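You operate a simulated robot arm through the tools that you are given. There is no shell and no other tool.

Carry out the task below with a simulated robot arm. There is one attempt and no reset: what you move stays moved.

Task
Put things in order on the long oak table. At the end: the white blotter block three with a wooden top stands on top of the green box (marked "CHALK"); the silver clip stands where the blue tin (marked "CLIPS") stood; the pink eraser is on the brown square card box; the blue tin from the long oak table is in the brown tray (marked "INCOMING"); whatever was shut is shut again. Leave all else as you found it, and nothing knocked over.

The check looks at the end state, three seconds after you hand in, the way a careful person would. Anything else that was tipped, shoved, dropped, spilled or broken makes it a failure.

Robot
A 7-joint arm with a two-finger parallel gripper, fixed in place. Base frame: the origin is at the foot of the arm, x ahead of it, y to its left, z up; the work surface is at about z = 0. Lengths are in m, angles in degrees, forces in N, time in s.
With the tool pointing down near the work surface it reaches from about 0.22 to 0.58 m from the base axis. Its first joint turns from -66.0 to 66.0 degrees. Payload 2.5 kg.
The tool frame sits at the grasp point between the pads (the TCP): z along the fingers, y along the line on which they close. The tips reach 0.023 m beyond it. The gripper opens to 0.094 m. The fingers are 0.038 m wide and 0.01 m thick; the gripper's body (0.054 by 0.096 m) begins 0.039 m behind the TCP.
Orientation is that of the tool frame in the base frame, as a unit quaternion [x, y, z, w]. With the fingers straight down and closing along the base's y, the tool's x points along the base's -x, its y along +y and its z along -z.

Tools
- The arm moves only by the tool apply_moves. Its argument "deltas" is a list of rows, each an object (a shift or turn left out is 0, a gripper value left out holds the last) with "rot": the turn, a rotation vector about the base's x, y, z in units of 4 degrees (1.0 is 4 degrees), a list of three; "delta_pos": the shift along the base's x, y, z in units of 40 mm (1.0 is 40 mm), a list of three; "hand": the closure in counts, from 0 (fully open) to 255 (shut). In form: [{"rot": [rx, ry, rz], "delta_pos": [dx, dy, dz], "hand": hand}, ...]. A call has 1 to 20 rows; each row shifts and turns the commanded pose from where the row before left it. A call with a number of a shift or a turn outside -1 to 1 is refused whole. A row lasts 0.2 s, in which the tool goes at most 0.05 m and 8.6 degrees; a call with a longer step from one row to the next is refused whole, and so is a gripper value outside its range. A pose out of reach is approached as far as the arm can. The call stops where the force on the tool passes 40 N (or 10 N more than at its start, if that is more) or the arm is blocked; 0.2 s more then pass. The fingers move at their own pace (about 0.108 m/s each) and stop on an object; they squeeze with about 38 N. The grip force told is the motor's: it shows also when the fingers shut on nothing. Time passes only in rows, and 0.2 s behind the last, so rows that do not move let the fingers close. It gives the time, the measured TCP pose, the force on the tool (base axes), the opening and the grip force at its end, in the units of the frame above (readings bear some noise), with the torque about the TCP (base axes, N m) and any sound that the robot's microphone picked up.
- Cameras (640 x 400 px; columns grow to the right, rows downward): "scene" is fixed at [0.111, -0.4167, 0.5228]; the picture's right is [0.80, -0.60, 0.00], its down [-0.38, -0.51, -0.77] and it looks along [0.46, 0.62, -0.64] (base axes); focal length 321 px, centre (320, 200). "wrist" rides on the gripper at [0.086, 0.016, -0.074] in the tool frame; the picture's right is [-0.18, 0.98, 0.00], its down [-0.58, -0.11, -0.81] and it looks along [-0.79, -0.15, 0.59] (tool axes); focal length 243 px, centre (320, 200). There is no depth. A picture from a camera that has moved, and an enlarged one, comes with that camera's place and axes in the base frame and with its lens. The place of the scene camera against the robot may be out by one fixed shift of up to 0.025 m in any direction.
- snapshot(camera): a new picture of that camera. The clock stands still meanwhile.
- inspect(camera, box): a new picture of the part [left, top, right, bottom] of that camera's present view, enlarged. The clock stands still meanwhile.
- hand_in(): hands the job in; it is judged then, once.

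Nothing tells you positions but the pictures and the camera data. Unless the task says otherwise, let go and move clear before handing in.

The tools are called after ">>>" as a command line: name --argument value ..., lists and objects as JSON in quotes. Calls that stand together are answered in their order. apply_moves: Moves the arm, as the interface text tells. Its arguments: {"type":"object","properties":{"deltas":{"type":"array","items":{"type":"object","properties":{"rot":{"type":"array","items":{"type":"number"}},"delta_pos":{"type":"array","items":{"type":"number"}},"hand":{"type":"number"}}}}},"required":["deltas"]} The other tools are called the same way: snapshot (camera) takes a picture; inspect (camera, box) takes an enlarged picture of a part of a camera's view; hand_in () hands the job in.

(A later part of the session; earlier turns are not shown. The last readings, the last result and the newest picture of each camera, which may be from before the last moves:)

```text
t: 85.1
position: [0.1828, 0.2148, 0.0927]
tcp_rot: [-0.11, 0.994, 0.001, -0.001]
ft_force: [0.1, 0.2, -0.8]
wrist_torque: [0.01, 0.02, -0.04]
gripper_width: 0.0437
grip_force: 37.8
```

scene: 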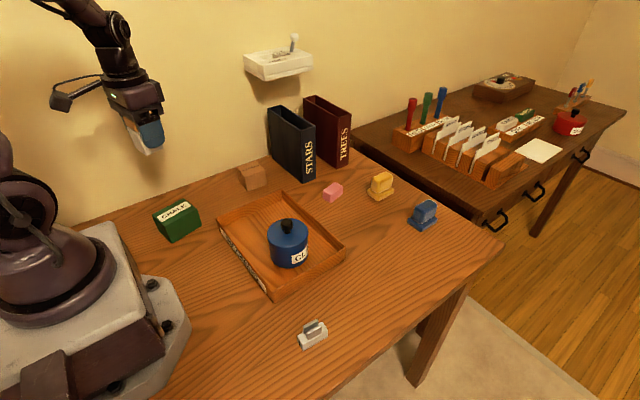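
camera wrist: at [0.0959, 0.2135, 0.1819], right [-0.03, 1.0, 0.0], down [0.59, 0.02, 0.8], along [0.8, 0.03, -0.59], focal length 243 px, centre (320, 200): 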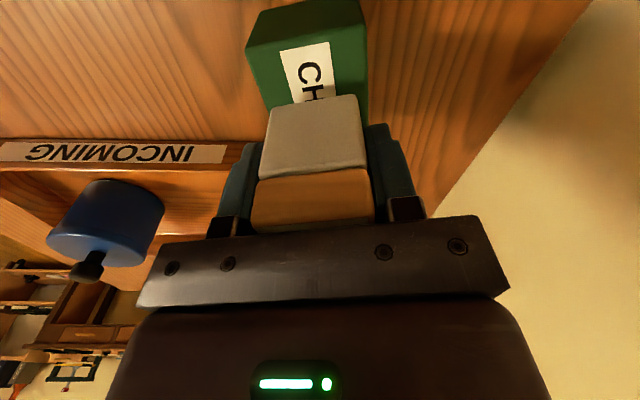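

>>> apply_moves --deltas '[{"delta_pos": [0, 0, -0.025]}, {"delta_pos": [0, 0, -0.02]}, {}]'

>>> inspect --camera "scene" --box '[140, 190, 220, 240]'

```text
t: 85.9
position: [0.1831, 0.2146, 0.0927]
tcp_rot: [-0.11, 0.994, 0.001, -0.001]
ft_force: [-4.4, -3.9, 18.0]
wrist_torque: [-0.24, 0.22, 0.02]
gripper_width: 0.0435
grip_force: 37.4
```

```text
8.00 times, centred on (180, 215) of scene
camera zoom: at [0.111, -0.4167, 0.5228], right [0.8, -0.6, 0.0], down [-0.38, -0.51, -0.77], along [0.46, 0.62, -0.64], focal length 2571 px, centre (1440, 80)
```

zoom: 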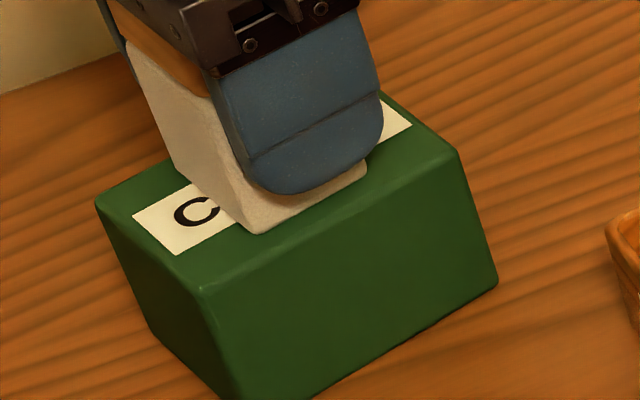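

The block rests squarely in the middle of the box top. I'll release gently and rise.

>>> apply_moves --deltas '[{"delta_pos": [0, 0, 0.02]}, {"hand": 130}, {"hand": 110}, {"hand": 70}, {"hand": 70}, {"delta_pos": [0, 0, 0.2]}, {"delta_pos": [0, 0, 0.5]}, {"delta_pos": [0, 0, 0.7]}, {"delta_pos": [0, 0, 0.8]}, {"delta_pos": [0, 0, 0.8]}, {}]'

>>> snapshot --camera "scene"

>>> inspect --camera "scene" --box '[116, 170, 244, 250]'

>>> snapshot --camera "wrist"

```text
t: 88.3
position: [0.1816, 0.214, 0.2132]
tcp_rot: [-0.11, 0.994, 0.001, -0.002]
ft_force: [0.2, -0.3, 0.5]
wrist_torque: [-0.01, -0.04, -0.06]
gripper_width: 0.0683
grip_force: 0.2
```

```text
taken
```

scene: 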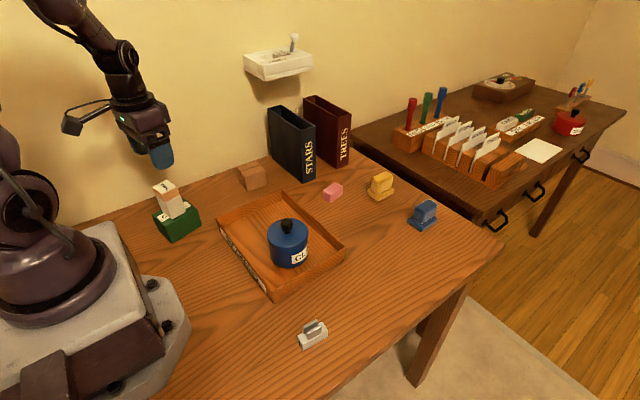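

```text
5.00 times, centred on (180, 210) of scene
camera zoom: at [0.111, -0.4167, 0.5228], right [0.8, -0.6, 0.0], down [-0.38, -0.51, -0.77], along [0.46, 0.62, -0.64], focal length 1607 px, centre (1020, 150)
```

zoom: 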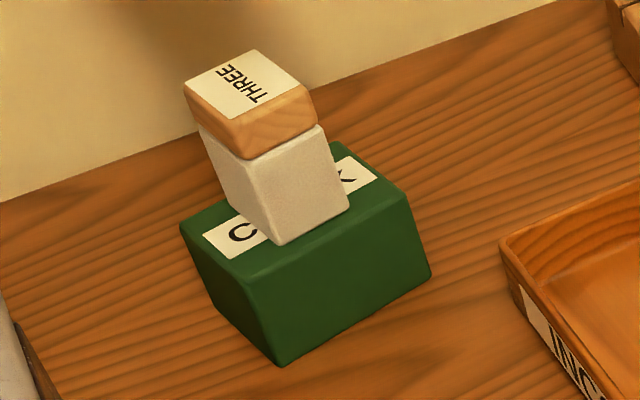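

```text
taken
camera wrist: at [0.0946, 0.2111, 0.2883], right [-0.03, 1.0, 0.0], down [0.59, 0.02, 0.8], along [0.8, 0.03, -0.59], focal length 243 px, centre (320, 200)
```

wrist: 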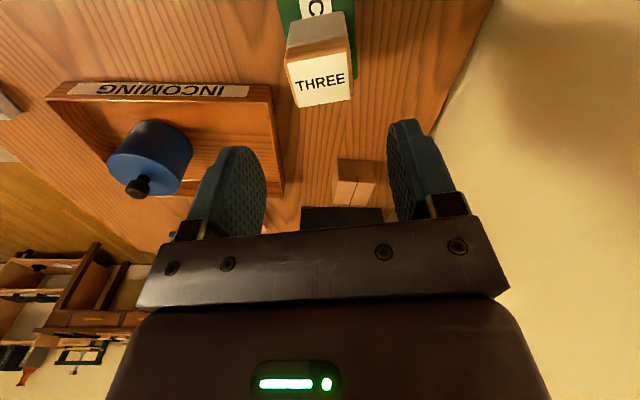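

The block stands upright on the green box. From here the wrist camera also sees the brown card box, so I'll measure it now.

>>> inspect --camera "wrist" --box '[306, 145, 402, 205]'

>>> inspect --camera "scene" --box '[220, 145, 300, 195]'

```text
6.67 times, centred on (354, 175) of wrist
camera zoom: at [0.0946, 0.2111, 0.2883], right [-0.03, 1.0, 0.0], down [0.59, 0.02, 0.8], along [0.8, 0.03, -0.59], focal length 1618 px, centre (93, 367)
```

zoom: 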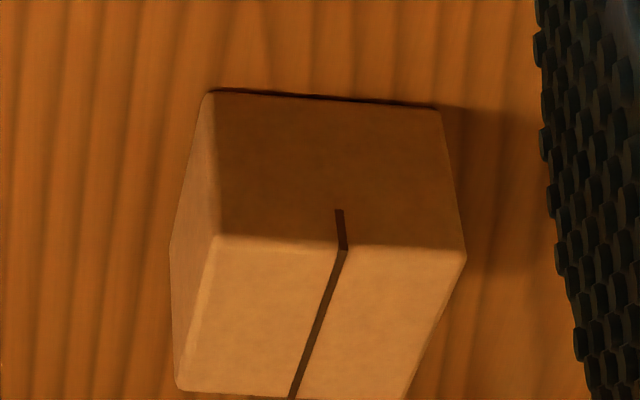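

```text
8.00 times, centred on (260, 170) of scene
camera zoom: at [0.111, -0.4167, 0.5228], right [0.8, -0.6, 0.0], down [-0.38, -0.51, -0.77], along [0.46, 0.62, -0.64], focal length 2571 px, centre (800, 440)
```

zoom: 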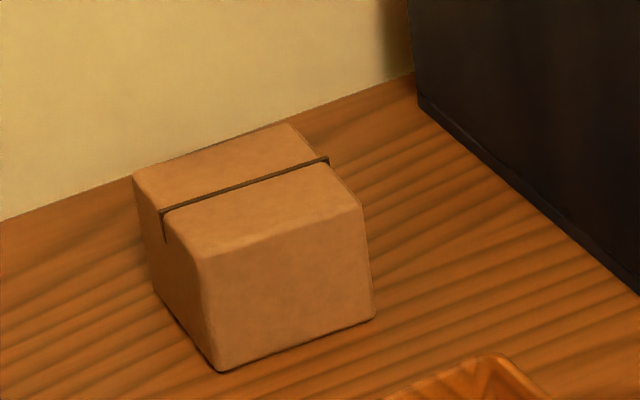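

The card box is a 57 mm square, 47 mm high, centred at about (0.403, 0.278). Now I'll go to the pink eraser at about (0.546, 0.097) and look at it from a hover.

>>> apply_moves --deltas '[{"delta_pos": [0.4, -0.2, 0], "hand": 92}, {"delta_pos": [0.746, -0.335, 0]}, {"delta_pos": [0.746, -0.335, 0]}, {"delta_pos": [0.746, -0.335, -0.1]}, {"delta_pos": [0.746, -0.335, -0.1]}, {"delta_pos": [0.746, -0.335, -0.2]}, {"delta_pos": [0.746, -0.335, -0.2]}, {"delta_pos": [0.746, -0.335, -0.2]}, {"delta_pos": [0.746, -0.335, -0.2]}, {"delta_pos": [0.746, -0.335, 0]}, {"delta_pos": [0.346, -0.135, 0]}, {}]'

>>> snapshot --camera "wrist"

>>> snapshot --camera "scene"

```text
t: 90.9
position: [0.4817, 0.0808, 0.1719]
tcp_rot: [-0.11, 0.994, 0.0, -0.002]
ft_force: [0.5, -0.1, -0.1]
wrist_torque: [-0.01, -0.02, -0.02]
gripper_width: 0.0603
grip_force: 0.0
```

```text
taken
camera wrist: at [0.3943, 0.0786, 0.2471], right [-0.03, 1.0, 0.0], down [0.59, 0.02, 0.8], along [0.8, 0.03, -0.59], focal length 243 px, centre (320, 200)
```

wrist: 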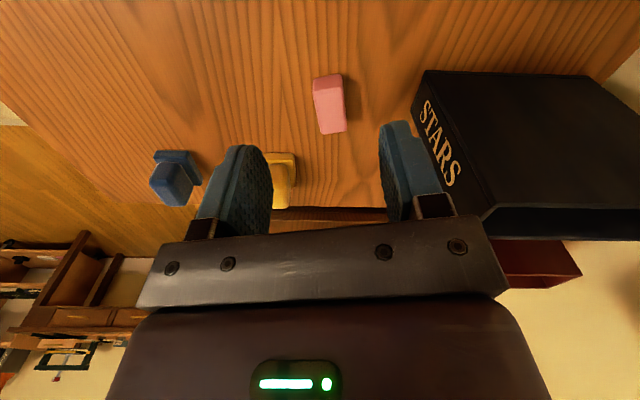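

```text
taken
```

scene: 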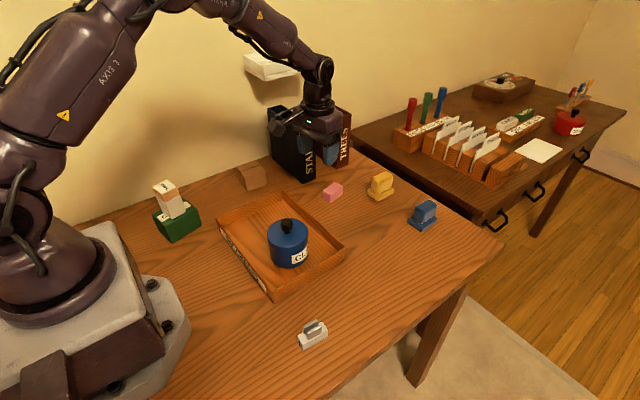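

>>> inspect --camera "wrist" --box '[282, 70, 378, 130]'

>>> inspect --camera "wrist" --box '[400, 60, 640, 210]'

```text
6.67 times, centred on (330, 100) of wrist
camera zoom: at [0.3943, 0.0786, 0.2471], right [-0.03, 1.0, 0.0], down [0.59, 0.02, 0.8], along [0.8, 0.03, -0.59], focal length 1618 px, centre (253, 867)
```

zoom: 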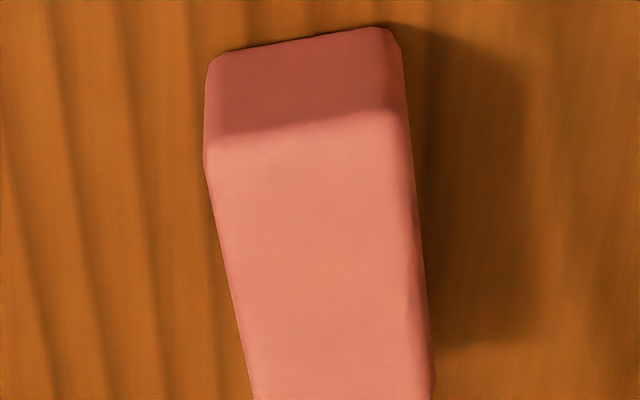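

```text
2.67 times, centred on (520, 135) of wrist
camera zoom: at [0.3943, 0.0786, 0.2471], right [-0.03, 1.0, 0.0], down [0.59, 0.02, 0.8], along [0.8, 0.03, -0.59], focal length 647 px, centre (-213, 373)
```

zoom: 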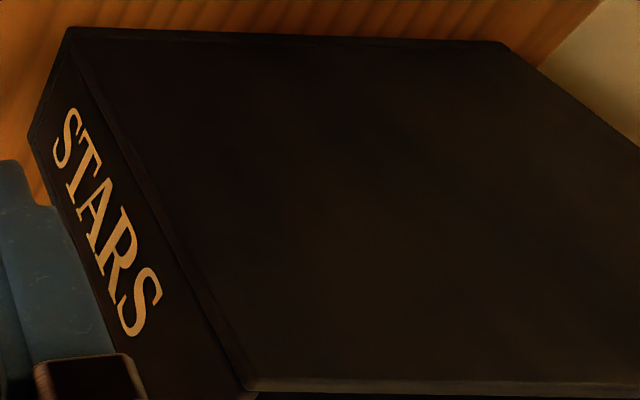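

The eraser is aligned with my yaw, with its centre at about (0.545, 0.096). I'll hover directly above it, then check.

>>> apply_moves --deltas '[{"delta_pos": [0.381, 0.0856, -0.3]}, {"delta_pos": [0.381, 0.0856, -0.5]}, {"delta_pos": [0.381, 0.0856, -0.5]}, {"delta_pos": [0.381, 0.0856, -0.5]}, {}]'

>>> snapshot --camera "wrist"

>>> inspect --camera "scene" --box '[270, 120, 430, 220]'

```text
t: 92.1
position: [0.5419, 0.0951, 0.1003]
tcp_rot: [-0.11, 0.994, 0.0, -0.001]
ft_force: [0.1, 0.3, -0.3]
wrist_torque: [0.0, 0.01, 0.0]
gripper_width: 0.0602
grip_force: 0.0
```

```text
taken
camera wrist: at [0.4544, 0.0924, 0.175], right [-0.03, 1.0, 0.0], down [0.59, 0.02, 0.8], along [0.8, 0.03, -0.59], focal length 243 px, centre (320, 200)
```

wrist: 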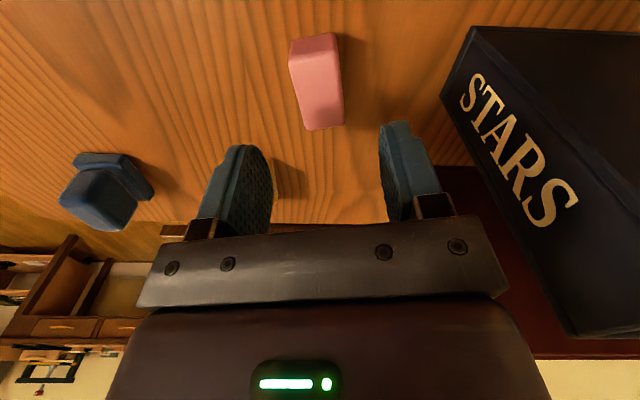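

```text
4.00 times, centred on (350, 170) of scene
camera zoom: at [0.111, -0.4167, 0.5228], right [0.8, -0.6, 0.0], down [-0.38, -0.51, -0.77], along [0.46, 0.62, -0.64], focal length 1286 px, centre (200, 320)
```

zoom: 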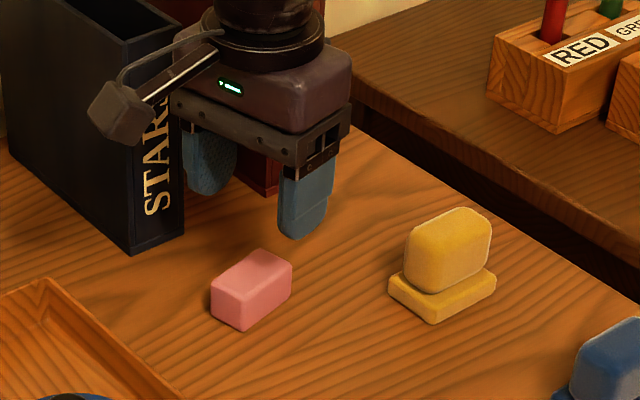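

>>> inspect --camera "wrist" --box '[256, 20, 384, 100]'

>>> inspect --camera "wrist" --box '[256, 60, 384, 140]'

```text
5.00 times, centred on (320, 60) of wrist
camera zoom: at [0.4544, 0.0924, 0.175], right [-0.03, 1.0, 0.0], down [0.59, 0.02, 0.8], along [0.8, 0.03, -0.59], focal length 1213 px, centre (320, 900)
```

zoom: 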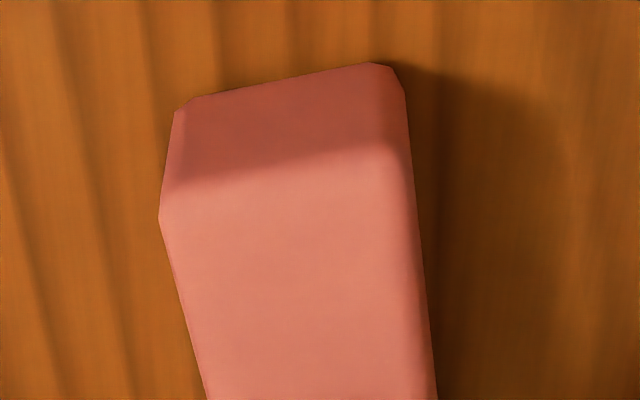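

```text
5.00 times, centred on (320, 100) of wrist
camera zoom: at [0.4544, 0.0924, 0.175], right [-0.03, 1.0, 0.0], down [0.59, 0.02, 0.8], along [0.8, 0.03, -0.59], focal length 1213 px, centre (320, 700)
```

zoom: 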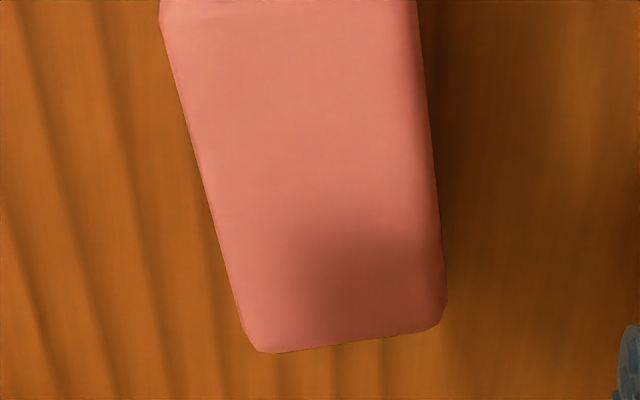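

The eraser is centred to within 1 mm and parallel. I'll descend until the tips are about 4 mm above the table and grip.

>>> apply_moves --deltas '[{"delta_pos": [0, 0, -0.4]}, {"delta_pos": [0, 0, -0.5]}, {"delta_pos": [0, 0, -0.5]}, {"delta_pos": [0, 0, -0.3]}, {"delta_pos": [0, 0, -0.12]}, {}]'

>>> snapshot --camera "wrist"

>>> inspect --camera "scene" --box '[280, 140, 408, 220]'

```text
t: 93.5
position: [0.5425, 0.0934, 0.0271]
tcp_rot: [-0.109, 0.994, 0.001, -0.001]
ft_force: [-0.4, 0.7, -0.3]
wrist_torque: [0.02, 0.01, 0.01]
gripper_width: 0.0602
grip_force: 0.0
```

```text
taken
camera wrist: at [0.455, 0.091, 0.1024], right [-0.03, 1.0, 0.0], down [0.59, 0.02, 0.8], along [0.8, 0.03, -0.59], focal length 243 px, centre (320, 200)
```

wrist: 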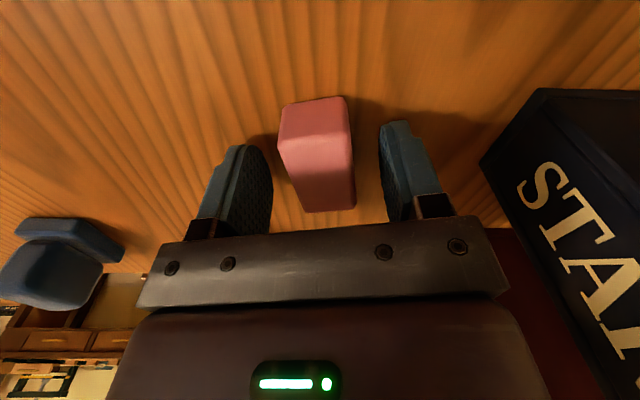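

```text
5.00 times, centred on (344, 180) of scene
camera zoom: at [0.111, -0.4167, 0.5228], right [0.8, -0.6, 0.0], down [-0.38, -0.51, -0.77], along [0.46, 0.62, -0.64], focal length 1607 px, centre (200, 300)
```

zoom: 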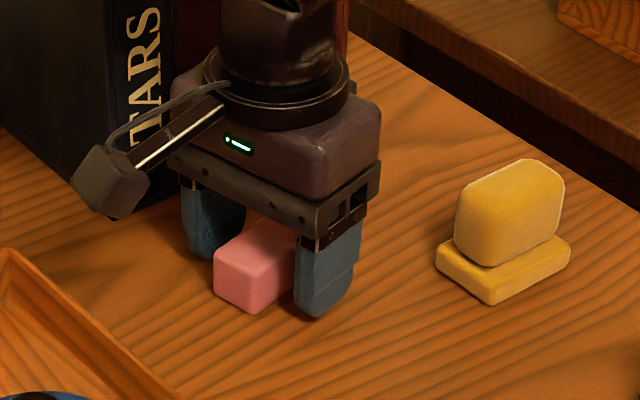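

>>> apply_moves --deltas '[{"hand": 140}, {"hand": 165}, {"hand": 255}, {"hand": 255}, {"delta_pos": [0, 0, 0.1]}, {"delta_pos": [0, 0, 0.15]}, {}]'

>>> snapshot --camera "wrist"

>>> inspect --camera "scene" --box '[280, 140, 408, 220]'

```text
t: 95.1
position: [0.542, 0.0939, 0.0365]
tcp_rot: [-0.11, 0.994, 0.001, -0.002]
ft_force: [-0.9, 0.2, -1.3]
wrist_torque: [0.0, 0.04, 0.01]
gripper_width: 0.0291
grip_force: 37.6
```

```text
taken
camera wrist: at [0.4543, 0.0914, 0.113], right [-0.03, 1.0, 0.0], down [0.59, 0.02, 0.8], along [0.8, 0.03, -0.59], focal length 243 px, centre (320, 200)
```

wrist: 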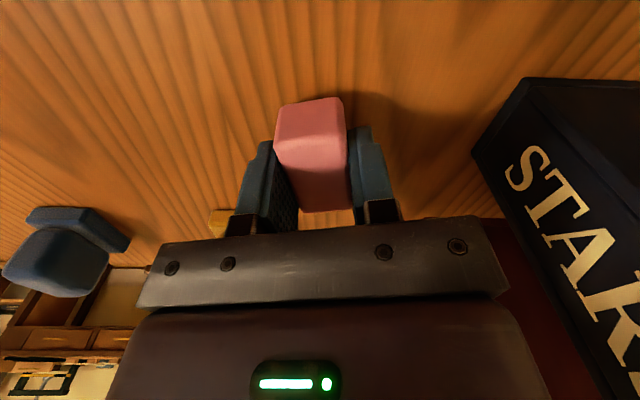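

```text
5.00 times, centred on (344, 180) of scene
camera zoom: at [0.111, -0.4167, 0.5228], right [0.8, -0.6, 0.0], down [-0.38, -0.51, -0.77], along [0.46, 0.62, -0.64], focal length 1607 px, centre (200, 300)
```

zoom: 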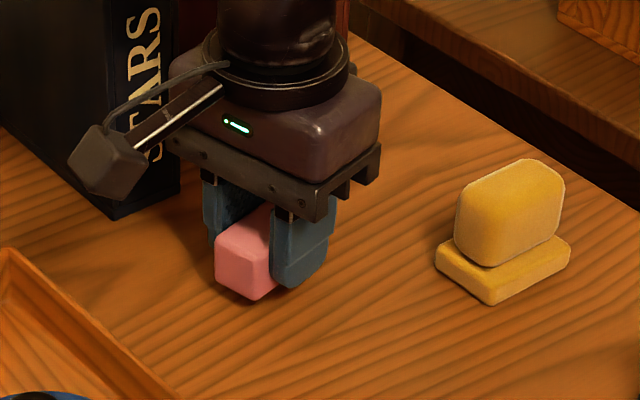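

The eraser is held. Before carrying it to the card box I want to check the white wall shelf near there for arm clearance.

>>> inspect --camera "scene" --box '[220, 20, 348, 100]'

>>> inspect --camera "scene" --box '[220, 60, 380, 190]'

```text
5.00 times, centred on (284, 60) of scene
camera zoom: at [0.111, -0.4167, 0.5228], right [0.8, -0.6, 0.0], down [-0.38, -0.51, -0.77], along [0.46, 0.62, -0.64], focal length 1607 px, centre (500, 900)
```

zoom: 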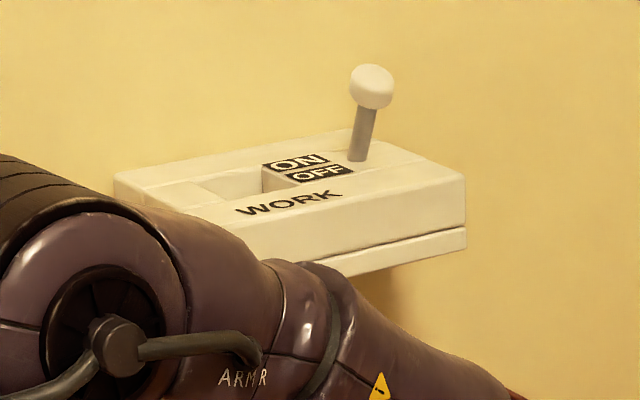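

```text
3.08 times, centred on (300, 125) of scene
camera zoom: at [0.111, -0.4167, 0.5228], right [0.8, -0.6, 0.0], down [-0.38, -0.51, -0.77], along [0.46, 0.62, -0.64], focal length 989 px, centre (382, 431)
```

zoom: 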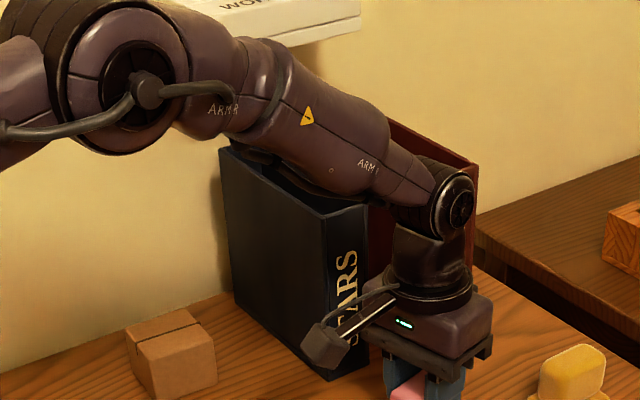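

That's a wall switch box at z ≈ 0.28–0.31 and x ≥ 0.47, so I'll travel low (TCP z ≈ 0.105): back in x first to clear the STARS binder, then left toward the card box.

>>> apply_moves --deltas '[{"delta_pos": [0, 0, 0.4]}, {"delta_pos": [0, 0, 0.6]}, {"delta_pos": [0, 0, 0.5]}, {"delta_pos": [-0.2, 0, 0.2]}, {"delta_pos": [-0.5, 0, 0], "rot": [0, 0, -0.6]}, {"delta_pos": [-0.7, 0, 0], "rot": [0, 0, -0.7]}, {"delta_pos": [-0.7, 0.1, 0], "rot": [0, 0, -0.7]}, {"delta_pos": [-0.7, 0.25, 0], "rot": [0, 0, -0.7]}, {"delta_pos": [-0.65, 0.3, 0], "rot": [0, 0, -0.7]}, {"delta_pos": [0, 0.3, 0], "rot": [0, 0, -0.5]}, {}]'

>>> snapshot --camera "wrist"

>>> snapshot --camera "scene"

```text
t: 97.5
position: [0.4023, 0.1306, 0.1049]
tcp_rot: [0.028, 1.0, 0.001, -0.002]
ft_force: [0.2, 0.6, -0.3]
wrist_torque: [0.0, -0.01, -0.01]
gripper_width: 0.0291
grip_force: 38.3
```

```text
taken
camera wrist: at [0.3185, 0.152, 0.1802], right [0.24, 0.97, 0.0], down [0.58, -0.14, 0.8], along [0.78, -0.19, -0.59], focal length 243 px, centre (320, 200)
```

wrist: 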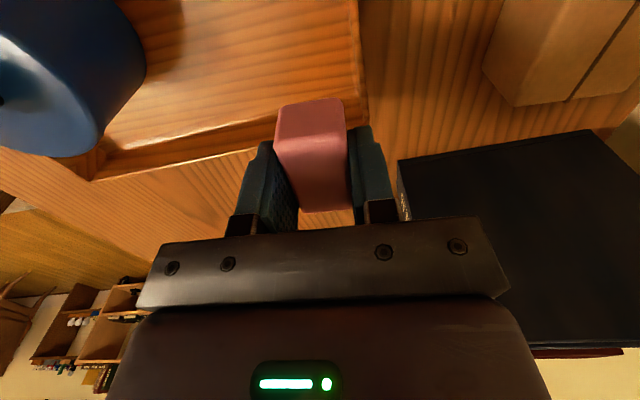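

```text
taken
```

scene: 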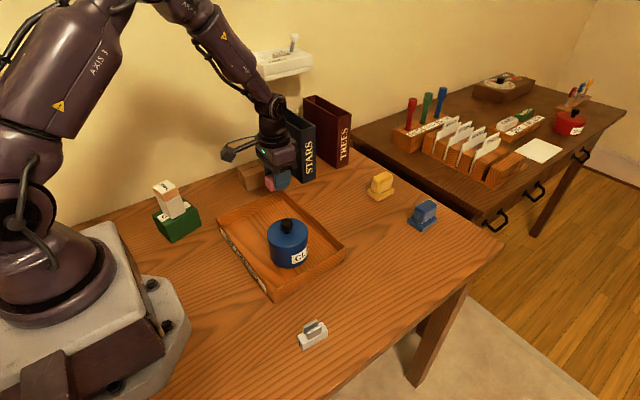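

>>> apply_moves --deltas '[{"delta_pos": [0, 0.4, 0]}, {"delta_pos": [0, 0.6, 0]}, {"delta_pos": [0, 0.6, 0]}, {"delta_pos": [0, 0.6, 0]}, {"delta_pos": [0, 0.3, 0]}, {}]'

>>> snapshot --camera "wrist"

>>> inspect --camera "scene" --box '[200, 80, 360, 200]'

```text
t: 98.9
position: [0.403, 0.2331, 0.1043]
tcp_rot: [0.026, 1.0, 0.0, -0.002]
ft_force: [-0.2, 0.3, -0.2]
wrist_torque: [0.02, 0.03, 0.04]
gripper_width: 0.0292
grip_force: 37.9
```

```text
taken
camera wrist: at [0.319, 0.2534, 0.1793], right [0.24, 0.97, 0.0], down [0.58, -0.14, 0.8], along [0.78, -0.19, -0.59], focal length 243 px, centre (320, 200)
```

wrist: 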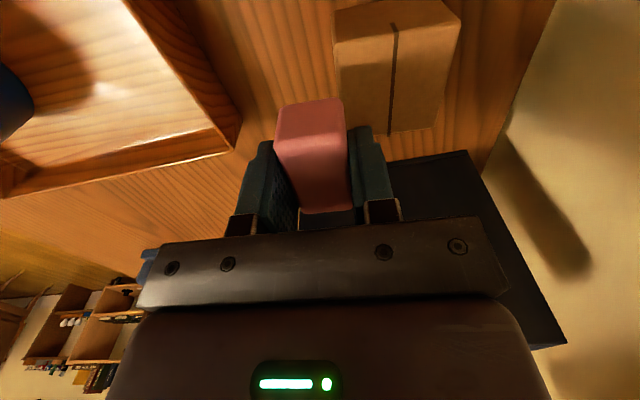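

```text
3.33 times, centred on (280, 140) of scene
camera zoom: at [0.111, -0.4167, 0.5228], right [0.8, -0.6, 0.0], down [-0.38, -0.51, -0.77], along [0.46, 0.62, -0.64], focal length 1071 px, centre (453, 400)
```

zoom: 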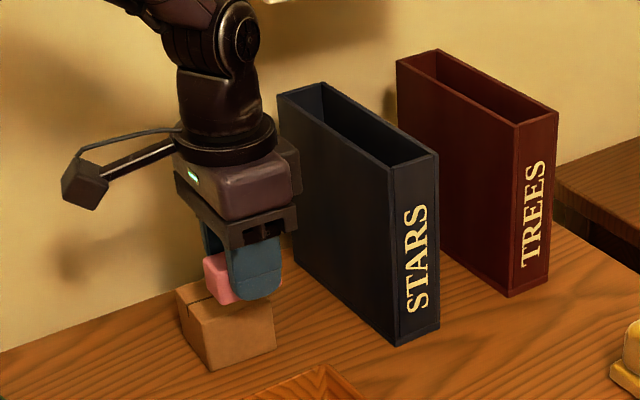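

>>> inspect --camera "wrist" --box '[304, 0, 496, 120]'

>>> inspect --camera "wrist" --box '[320, 60, 480, 160]'

```text
3.33 times, centred on (400, 60) of wrist
camera zoom: at [0.319, 0.2534, 0.1793], right [0.24, 0.97, 0.0], down [0.58, -0.14, 0.8], along [0.78, -0.19, -0.59], focal length 809 px, centre (53, 667)
```

zoom: 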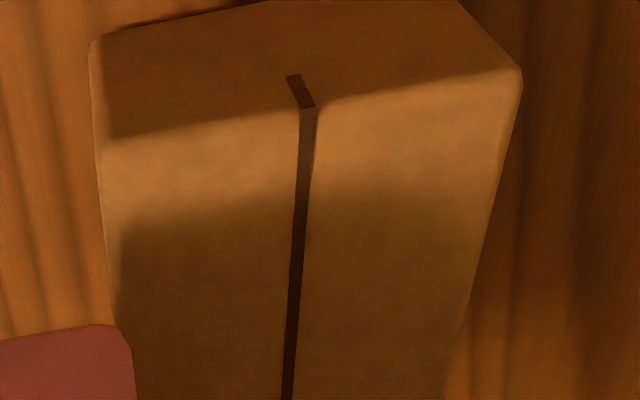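

```text
4.00 times, centred on (400, 110) of wrist
camera zoom: at [0.319, 0.2534, 0.1793], right [0.24, 0.97, 0.0], down [0.58, -0.14, 0.8], along [0.78, -0.19, -0.59], focal length 970 px, centre (0, 560)
```

zoom: 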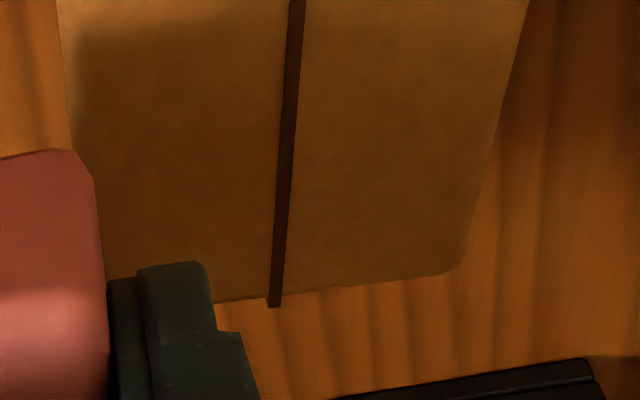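

>>> apply_moves --deltas '[{"delta_pos": [-0.016, 0.3, 0]}, {"delta_pos": [-0.016, 0.4, 0]}, {"delta_pos": [-0.015, 0.378, 0]}, {}]'

>>> snapshot --camera "wrist"

>>> inspect --camera "scene" --box '[210, 110, 306, 190]'

```text
t: 99.9
position: [0.4016, 0.2758, 0.1041]
tcp_rot: [0.027, 1.0, 0.001, -0.001]
ft_force: [0.2, 0.8, -0.7]
wrist_torque: [0.01, 0.0, -0.02]
gripper_width: 0.0289
grip_force: 38.2
```

```text
taken
camera wrist: at [0.3165, 0.2965, 0.1801], right [0.24, 0.97, 0.0], down [0.58, -0.14, 0.8], along [0.78, -0.19, -0.59], focal length 243 px, centre (320, 200)
```

wrist: 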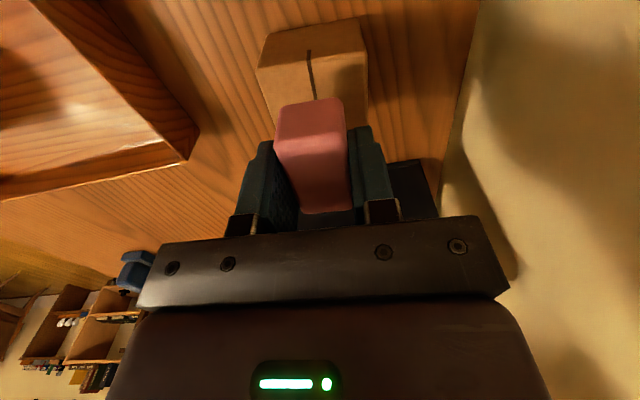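

```text
5.00 times, centred on (258, 150) of scene
camera zoom: at [0.111, -0.4167, 0.5228], right [0.8, -0.6, 0.0], down [-0.38, -0.51, -0.77], along [0.46, 0.62, -0.64], focal length 1607 px, centre (630, 450)
```

zoom: 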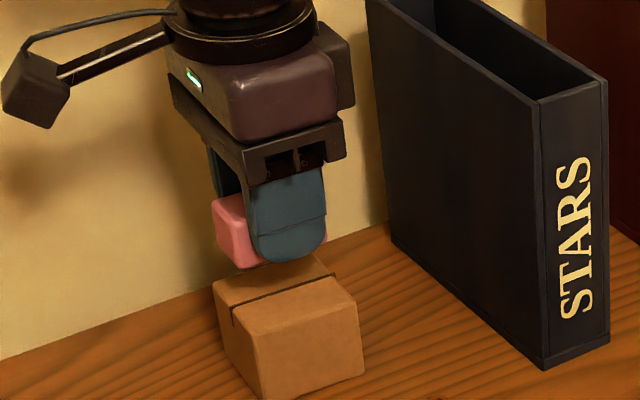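

The eraser is centred above the card box. Now I'll lower it gently.

>>> apply_moves --deltas '[{"delta_pos": [0, 0, -0.2]}, {"delta_pos": [0, 0, -0.2]}, {"delta_pos": [0, 0, -0.15]}, {}]'

>>> inspect --camera "scene" --box '[220, 135, 300, 185]'

```text
t: 100.9
position: [0.4026, 0.2757, 0.0833]
tcp_rot: [0.026, 1.0, 0.001, -0.001]
ft_force: [-0.3, 0.0, -0.5]
wrist_torque: [0.0, -0.05, -0.02]
gripper_width: 0.0292
grip_force: 38.0
```

```text
8.00 times, centred on (260, 160) of scene
camera zoom: at [0.111, -0.4167, 0.5228], right [0.8, -0.6, 0.0], down [-0.38, -0.51, -0.77], along [0.46, 0.62, -0.64], focal length 2571 px, centre (800, 520)
```

zoom: 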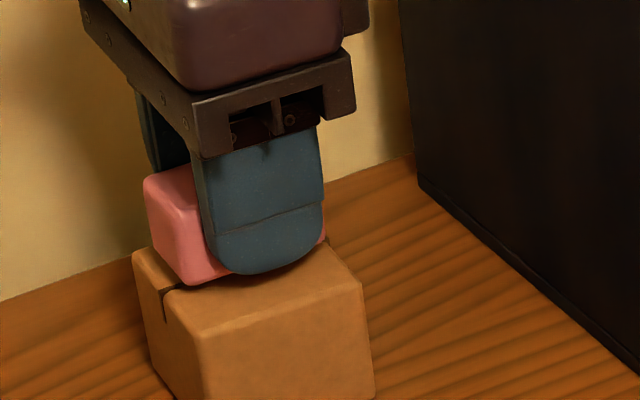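

>>> apply_moves --deltas '[{"delta_pos": [0, 0, -0.06]}, {"delta_pos": [0, 0, -0.04]}, {"delta_pos": [0, 0, -0.03]}, {}]'

>>> inspect --camera "scene" --box '[220, 135, 300, 185]'

```text
t: 101.9
position: [0.4019, 0.2765, 0.0787]
tcp_rot: [0.026, 1.0, 0.001, -0.002]
ft_force: [-0.5, 0.8, -0.5]
wrist_torque: [0.03, -0.04, 0.03]
gripper_width: 0.0291
grip_force: 37.8
```

```text
8.00 times, centred on (260, 160) of scene
camera zoom: at [0.111, -0.4167, 0.5228], right [0.8, -0.6, 0.0], down [-0.38, -0.51, -0.77], along [0.46, 0.62, -0.64], focal length 2571 px, centre (800, 520)
```

zoom: 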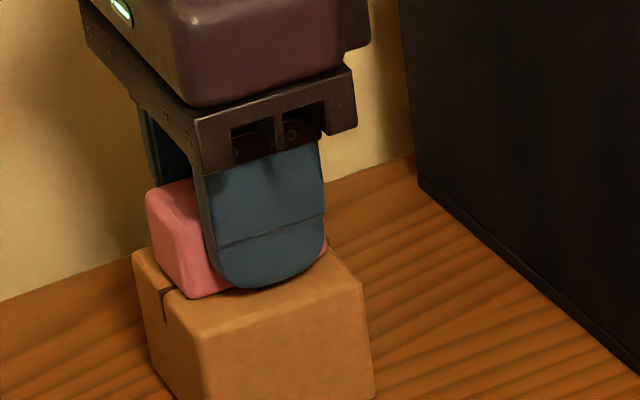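

>>> apply_moves --deltas '[{"delta_pos": [0, 0, -0.025]}, {"delta_pos": [0, 0, -0.025]}, {}]'

```text
t: 102.7
position: [0.4027, 0.2756, 0.0768]
tcp_rot: [0.026, 1.0, 0.001, -0.001]
ft_force: [-3.2, -0.5, 13.7]
wrist_torque: [-0.08, 0.17, -0.01]
gripper_width: 0.0288
grip_force: 37.8
```

The eraser rests on the card box. I'll ease off, release, and rise straight up a little.

>>> apply_moves --deltas '[{"delta_pos": [0, 0, 0.012]}, {"hand": 165}, {"hand": 140}, {"hand": 110}, {"hand": 110}, {"delta_pos": [0, 0, 0.15]}, {"delta_pos": [0, 0, 0.3]}, {"delta_pos": [0, 0, 0.4]}, {}]'

>>> snapshot --camera "scene"

>>> inspect --camera "scene" --box '[220, 135, 300, 195]'

>>> snapshot --camera "wrist"

```text
t: 104.7
position: [0.4028, 0.2756, 0.1108]
tcp_rot: [0.026, 1.0, 0.002, -0.001]
ft_force: [-0.3, -0.6, 0.3]
wrist_torque: [-0.02, -0.01, 0.02]
gripper_width: 0.0535
grip_force: 0.0
```

```text
taken
```

scene: 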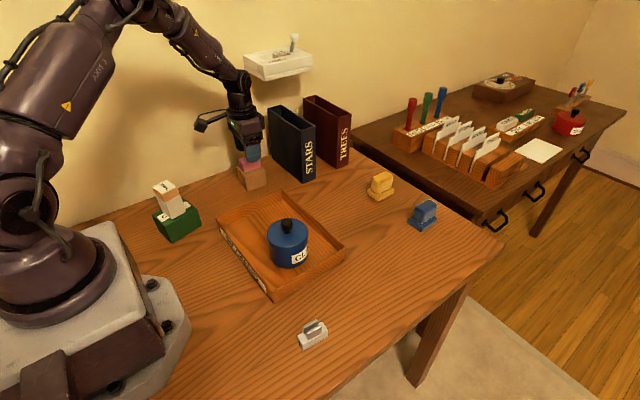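

```text
6.67 times, centred on (260, 165) of scene
camera zoom: at [0.111, -0.4167, 0.5228], right [0.8, -0.6, 0.0], down [-0.38, -0.51, -0.77], along [0.46, 0.62, -0.64], focal length 2142 px, centre (720, 433)
```

zoom: 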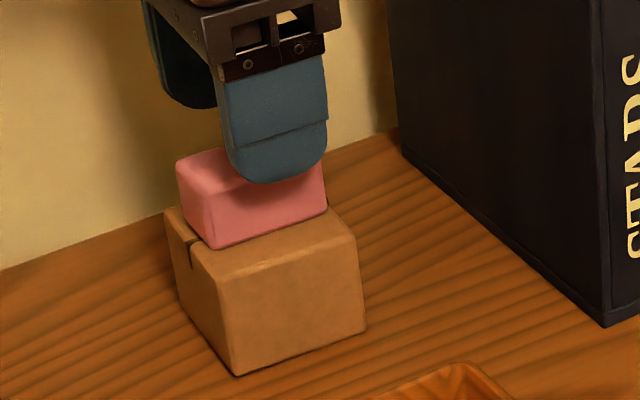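

```text
taken
camera wrist: at [0.3171, 0.2967, 0.1863], right [0.24, 0.97, 0.0], down [0.58, -0.14, 0.8], along [0.78, -0.19, -0.59], focal length 243 px, centre (320, 200)
```

wrist: 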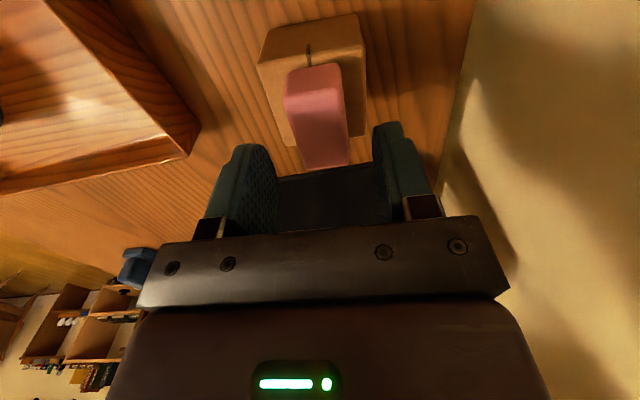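

The eraser sits squarely on the card box. I'll rise clear and move the arm back to its starting area for a final check.

>>> apply_moves --deltas '[{"delta_pos": [0, 0, 0.5]}, {"delta_pos": [-0.1, 0, 0.5]}, {"delta_pos": [-0.2, -0.5, 0.2]}, {"delta_pos": [-0.1, -0.69, 0.3]}, {"delta_pos": [-0.1, -0.69, 0.3]}, {"delta_pos": [-0.1, -0.69, 0.3]}, {"delta_pos": [-0.1, -0.69, 0.3]}, {"delta_pos": [-0.1, -0.69, 0.3]}, {"delta_pos": [-0.1, -0.69, 0.3]}, {"delta_pos": [0, -0.69, 0.3]}, {"delta_pos": [0, -0.69, 0.3]}, {"delta_pos": [0, -0.69, 0.3]}, {"delta_pos": [0, -0.5, 0.3]}, {}]'

>>> snapshot --camera "scene"

>>> snapshot --camera "wrist"

>>> inspect --camera "scene" --box '[200, 130, 360, 230]'

>>> inspect --camera "scene" --box '[240, 210, 368, 290]'

>>> inspect --camera "scene" --box '[130, 170, 258, 250]'

>>> inspect --camera "scene" --box '[270, 300, 366, 360]'

```text
t: 107.7
position: [0.3657, -0.0132, 0.2792]
tcp_rot: [0.026, 1.0, 0.002, 0.0]
ft_force: [-0.6, -0.1, -0.6]
wrist_torque: [0.0, 0.0, -0.02]
gripper_width: 0.0536
grip_force: 0.1
```

```text
taken
```

scene: 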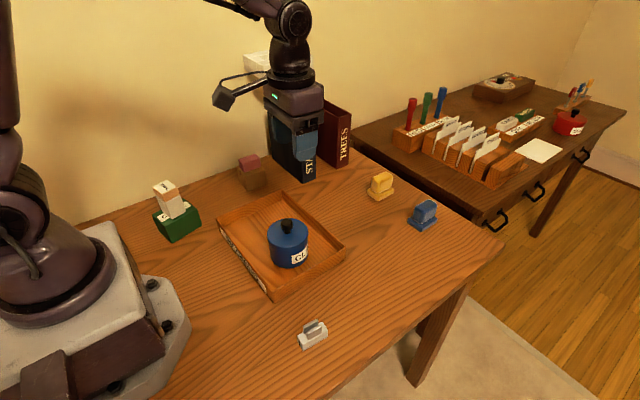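

```text
taken
camera wrist: at [0.2804, 0.0075, 0.3544], right [0.24, 0.97, 0.0], down [0.58, -0.14, 0.8], along [0.78, -0.19, -0.59], focal length 243 px, centre (320, 200)
```

wrist: 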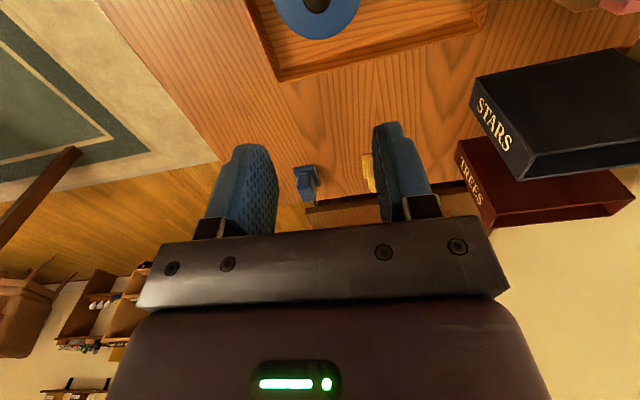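

```text
4.00 times, centred on (280, 180) of scene
camera zoom: at [0.111, -0.4167, 0.5228], right [0.8, -0.6, 0.0], down [-0.38, -0.51, -0.77], along [0.46, 0.62, -0.64], focal length 1286 px, centre (480, 280)
```

zoom: 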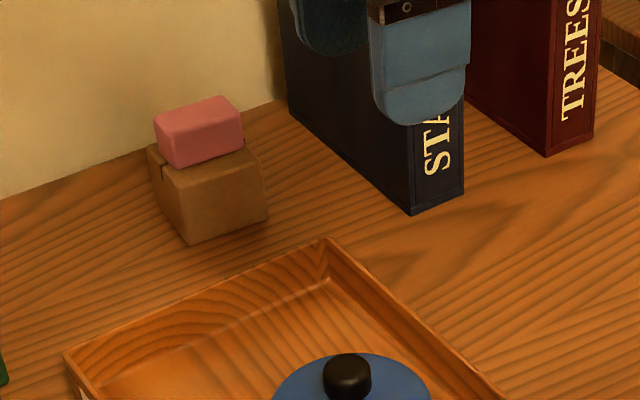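

```text
5.00 times, centred on (304, 250) of scene
camera zoom: at [0.111, -0.4167, 0.5228], right [0.8, -0.6, 0.0], down [-0.38, -0.51, -0.77], along [0.46, 0.62, -0.64], focal length 1607 px, centre (400, -50)
```

zoom: 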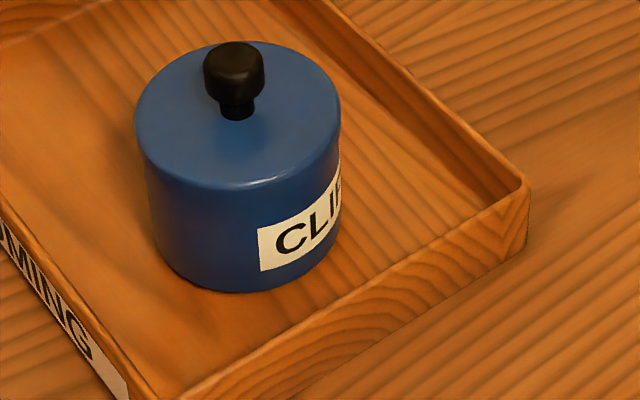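

```text
5.00 times, centred on (194, 210) of scene
camera zoom: at [0.111, -0.4167, 0.5228], right [0.8, -0.6, 0.0], down [-0.38, -0.51, -0.77], along [0.46, 0.62, -0.64], focal length 1607 px, centre (950, 150)
```

zoom: 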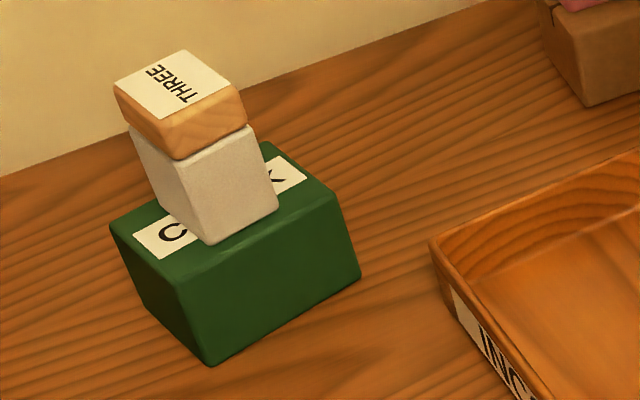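

```text
6.67 times, centred on (318, 330) of scene
camera zoom: at [0.111, -0.4167, 0.5228], right [0.8, -0.6, 0.0], down [-0.38, -0.51, -0.77], along [0.46, 0.62, -0.64], focal length 2142 px, centre (333, -667)
```

zoom: 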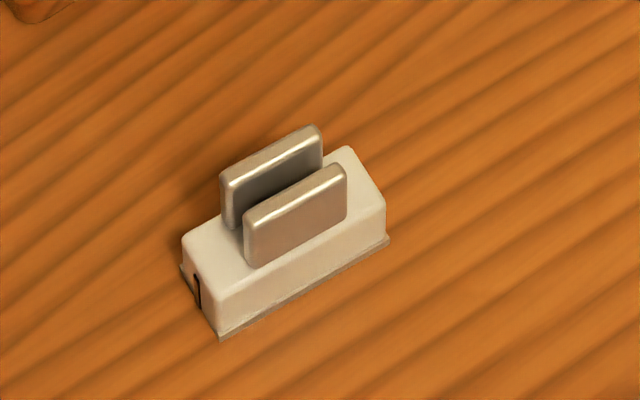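

Everything looks in place. One last close look at the tin's lid seam before handing in.

>>> inspect --camera "scene" --box '[264, 225, 312, 255]'

>>> inspect --camera "scene" --box '[340, 160, 468, 240]'

```text
13.33 times, centred on (288, 240) of scene
camera zoom: at [0.111, -0.4167, 0.5228], right [0.8, -0.6, 0.0], down [-0.38, -0.51, -0.77], along [0.46, 0.62, -0.64], focal length 4285 px, centre (747, -333)
```

zoom: 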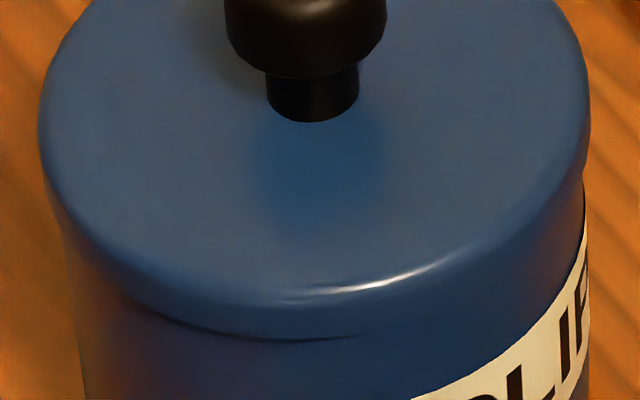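

```text
5.00 times, centred on (404, 200) of scene
camera zoom: at [0.111, -0.4167, 0.5228], right [0.8, -0.6, 0.0], down [-0.38, -0.51, -0.77], along [0.46, 0.62, -0.64], focal length 1607 px, centre (-100, 200)
```

zoom: 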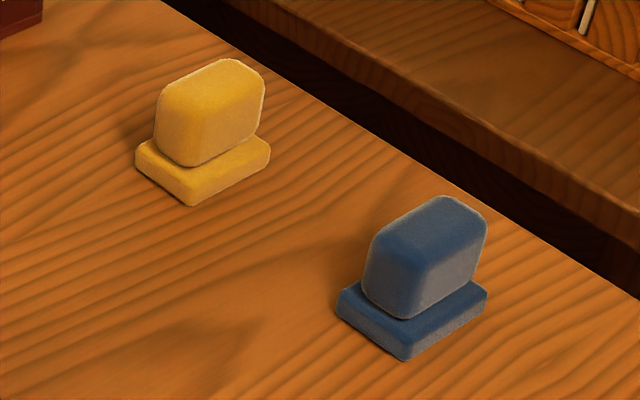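

There's a faint dark seam on one side of the lid. I'll hover over the tin to check whether it's fully seated.

>>> apply_moves --deltas '[{"delta_pos": [-0.2, 0, -0.5], "rot": [0, 0, 0.39], "hand": 0}, {"delta_pos": [-0.2, 0, -0.6], "rot": [0, 0, 0.39]}, {"delta_pos": [-0.2, 0.05, -0.6]}, {"delta_pos": [0, 0.04, -0.6]}, {}]'

>>> snapshot --camera "wrist"

>>> inspect --camera "wrist" --box '[240, 0, 400, 100]'

>>> inspect --camera "scene" --box '[264, 235, 312, 265]'

```text
t: 108.9
position: [0.3422, -0.0087, 0.1867]
tcp_rot: [-0.002, 1.0, 0.0, -0.001]
ft_force: [0.0, 0.2, 0.3]
wrist_torque: [0.0, -0.01, 0.02]
gripper_width: 0.0944
grip_force: 0.0
```

```text
taken
camera wrist: at [0.2565, 0.0075, 0.2619], right [0.18, 0.98, 0.0], down [0.58, -0.11, 0.8], along [0.79, -0.15, -0.59], focal length 243 px, centre (320, 200)
```

wrist: 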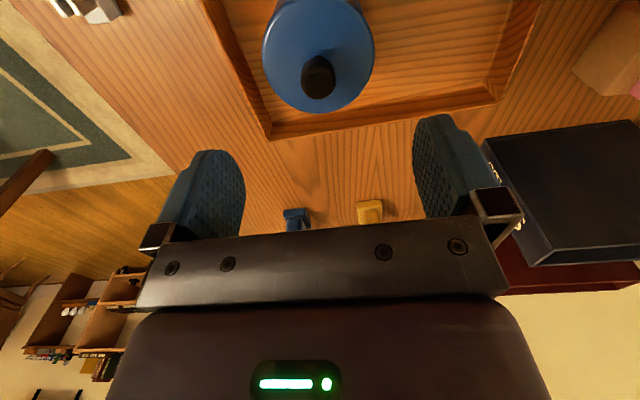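

```text
4.00 times, centred on (320, 50) of wrist
camera zoom: at [0.2565, 0.0075, 0.2619], right [0.18, 0.98, 0.0], down [0.58, -0.11, 0.8], along [0.79, -0.15, -0.59], focal length 970 px, centre (320, 800)
```

zoom: 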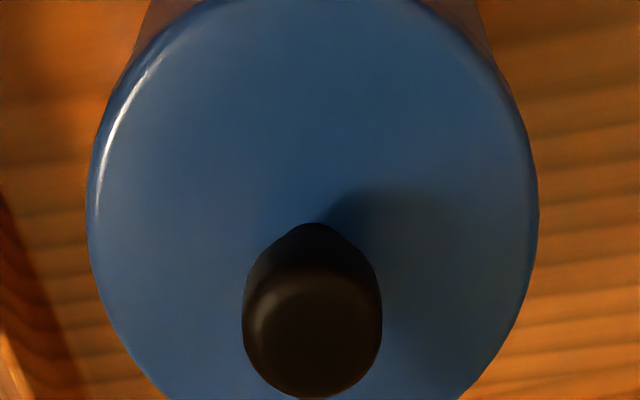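

```text
13.33 times, centred on (288, 250) of scene
camera zoom: at [0.111, -0.4167, 0.5228], right [0.8, -0.6, 0.0], down [-0.38, -0.51, -0.77], along [0.46, 0.62, -0.64], focal length 4285 px, centre (747, -467)
```

zoom: 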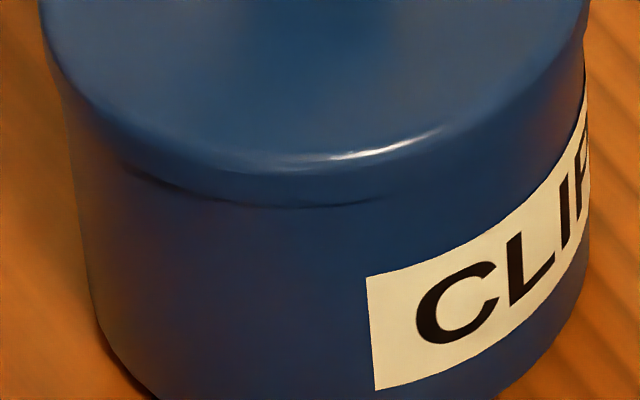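

The lid looks very slightly proud on one side, where my earlier press was a few millimetres off centre. I'll press the knob straight down with closed fingers to seat it fully.

>>> apply_moves --deltas '[{"hand": 255}, {"delta_pos": [-0.04, -0.01, -0.2], "hand": 255}, {"delta_pos": [-0.035, -0.01, -0.4]}, {"delta_pos": [0, 0, -0.4]}, {"delta_pos": [0, 0, -0.2]}, {}]'

>>> snapshot --camera "wrist"

>>> inspect --camera "scene" --box '[240, 180, 336, 240]'

```text
t: 110.3
position: [0.3405, -0.0098, 0.1378]
tcp_rot: [-0.001, 1.0, 0.0, -0.001]
ft_force: [0.1, 0.4, 0.2]
wrist_torque: [0.0, 0.01, -0.02]
gripper_width: 0.0
grip_force: 37.6
```

```text
taken
camera wrist: at [0.2531, 0.0069, 0.2135], right [0.18, 0.98, 0.0], down [0.58, -0.11, 0.8], along [0.79, -0.15, -0.59], focal length 243 px, centre (320, 200)
```

wrist: 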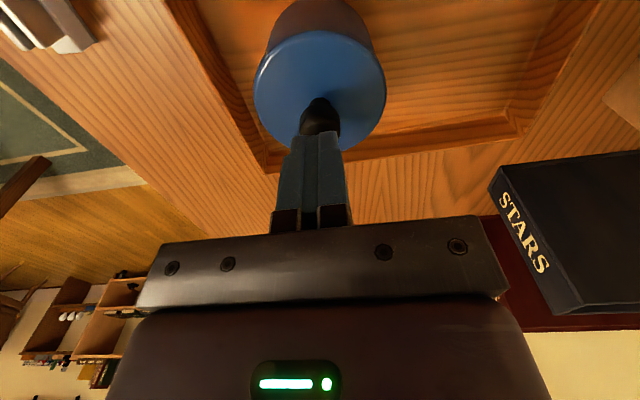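

```text
6.67 times, centred on (288, 210) of scene
camera zoom: at [0.111, -0.4167, 0.5228], right [0.8, -0.6, 0.0], down [-0.38, -0.51, -0.77], along [0.46, 0.62, -0.64], focal length 2142 px, centre (533, 133)
```

zoom: 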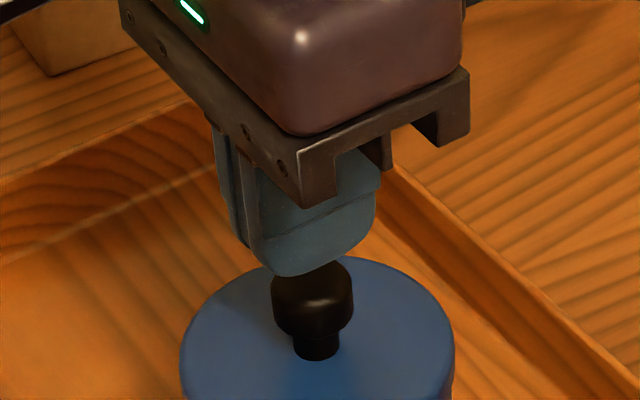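

>>> apply_moves --deltas '[{"delta_pos": [0, 0, -0.1]}, {"delta_pos": [0, 0, -0.1]}, {"delta_pos": [0, 0, -0.05]}, {}]'

>>> inspect --camera "scene" --box '[240, 190, 336, 250]'

```text
t: 111.3
position: [0.3386, -0.0104, 0.1291]
tcp_rot: [-0.001, 1.0, 0.0, -0.001]
ft_force: [-0.3, 0.2, 0.6]
wrist_torque: [-0.01, -0.01, 0.06]
gripper_width: 0.0
grip_force: 38.0
```

```text
6.67 times, centred on (288, 220) of scene
camera zoom: at [0.111, -0.4167, 0.5228], right [0.8, -0.6, 0.0], down [-0.38, -0.51, -0.77], along [0.46, 0.62, -0.64], focal length 2142 px, centre (533, 67)
```

zoom: 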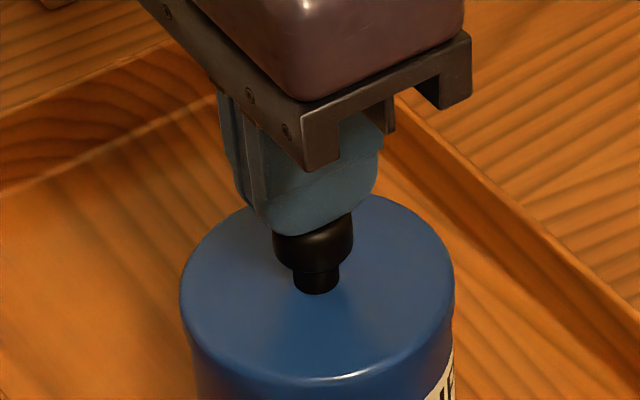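

>>> apply_moves --deltas '[{"delta_pos": [0, 0, -0.05]}, {"delta_pos": [0, 0, -0.04]}, {}]'

```text
t: 112.0
position: [0.339, -0.0106, 0.1267]
tcp_rot: [-0.002, 1.0, 0.001, -0.001]
ft_force: [-4.4, 0.0, 11.1]
wrist_torque: [0.0, 0.04, -0.02]
gripper_width: 0.0001
grip_force: 37.9
stopped in row 3: the force on the tool passed its limit at 42 N (the readings are from after the stop); the commanded pose is now the measured one
```

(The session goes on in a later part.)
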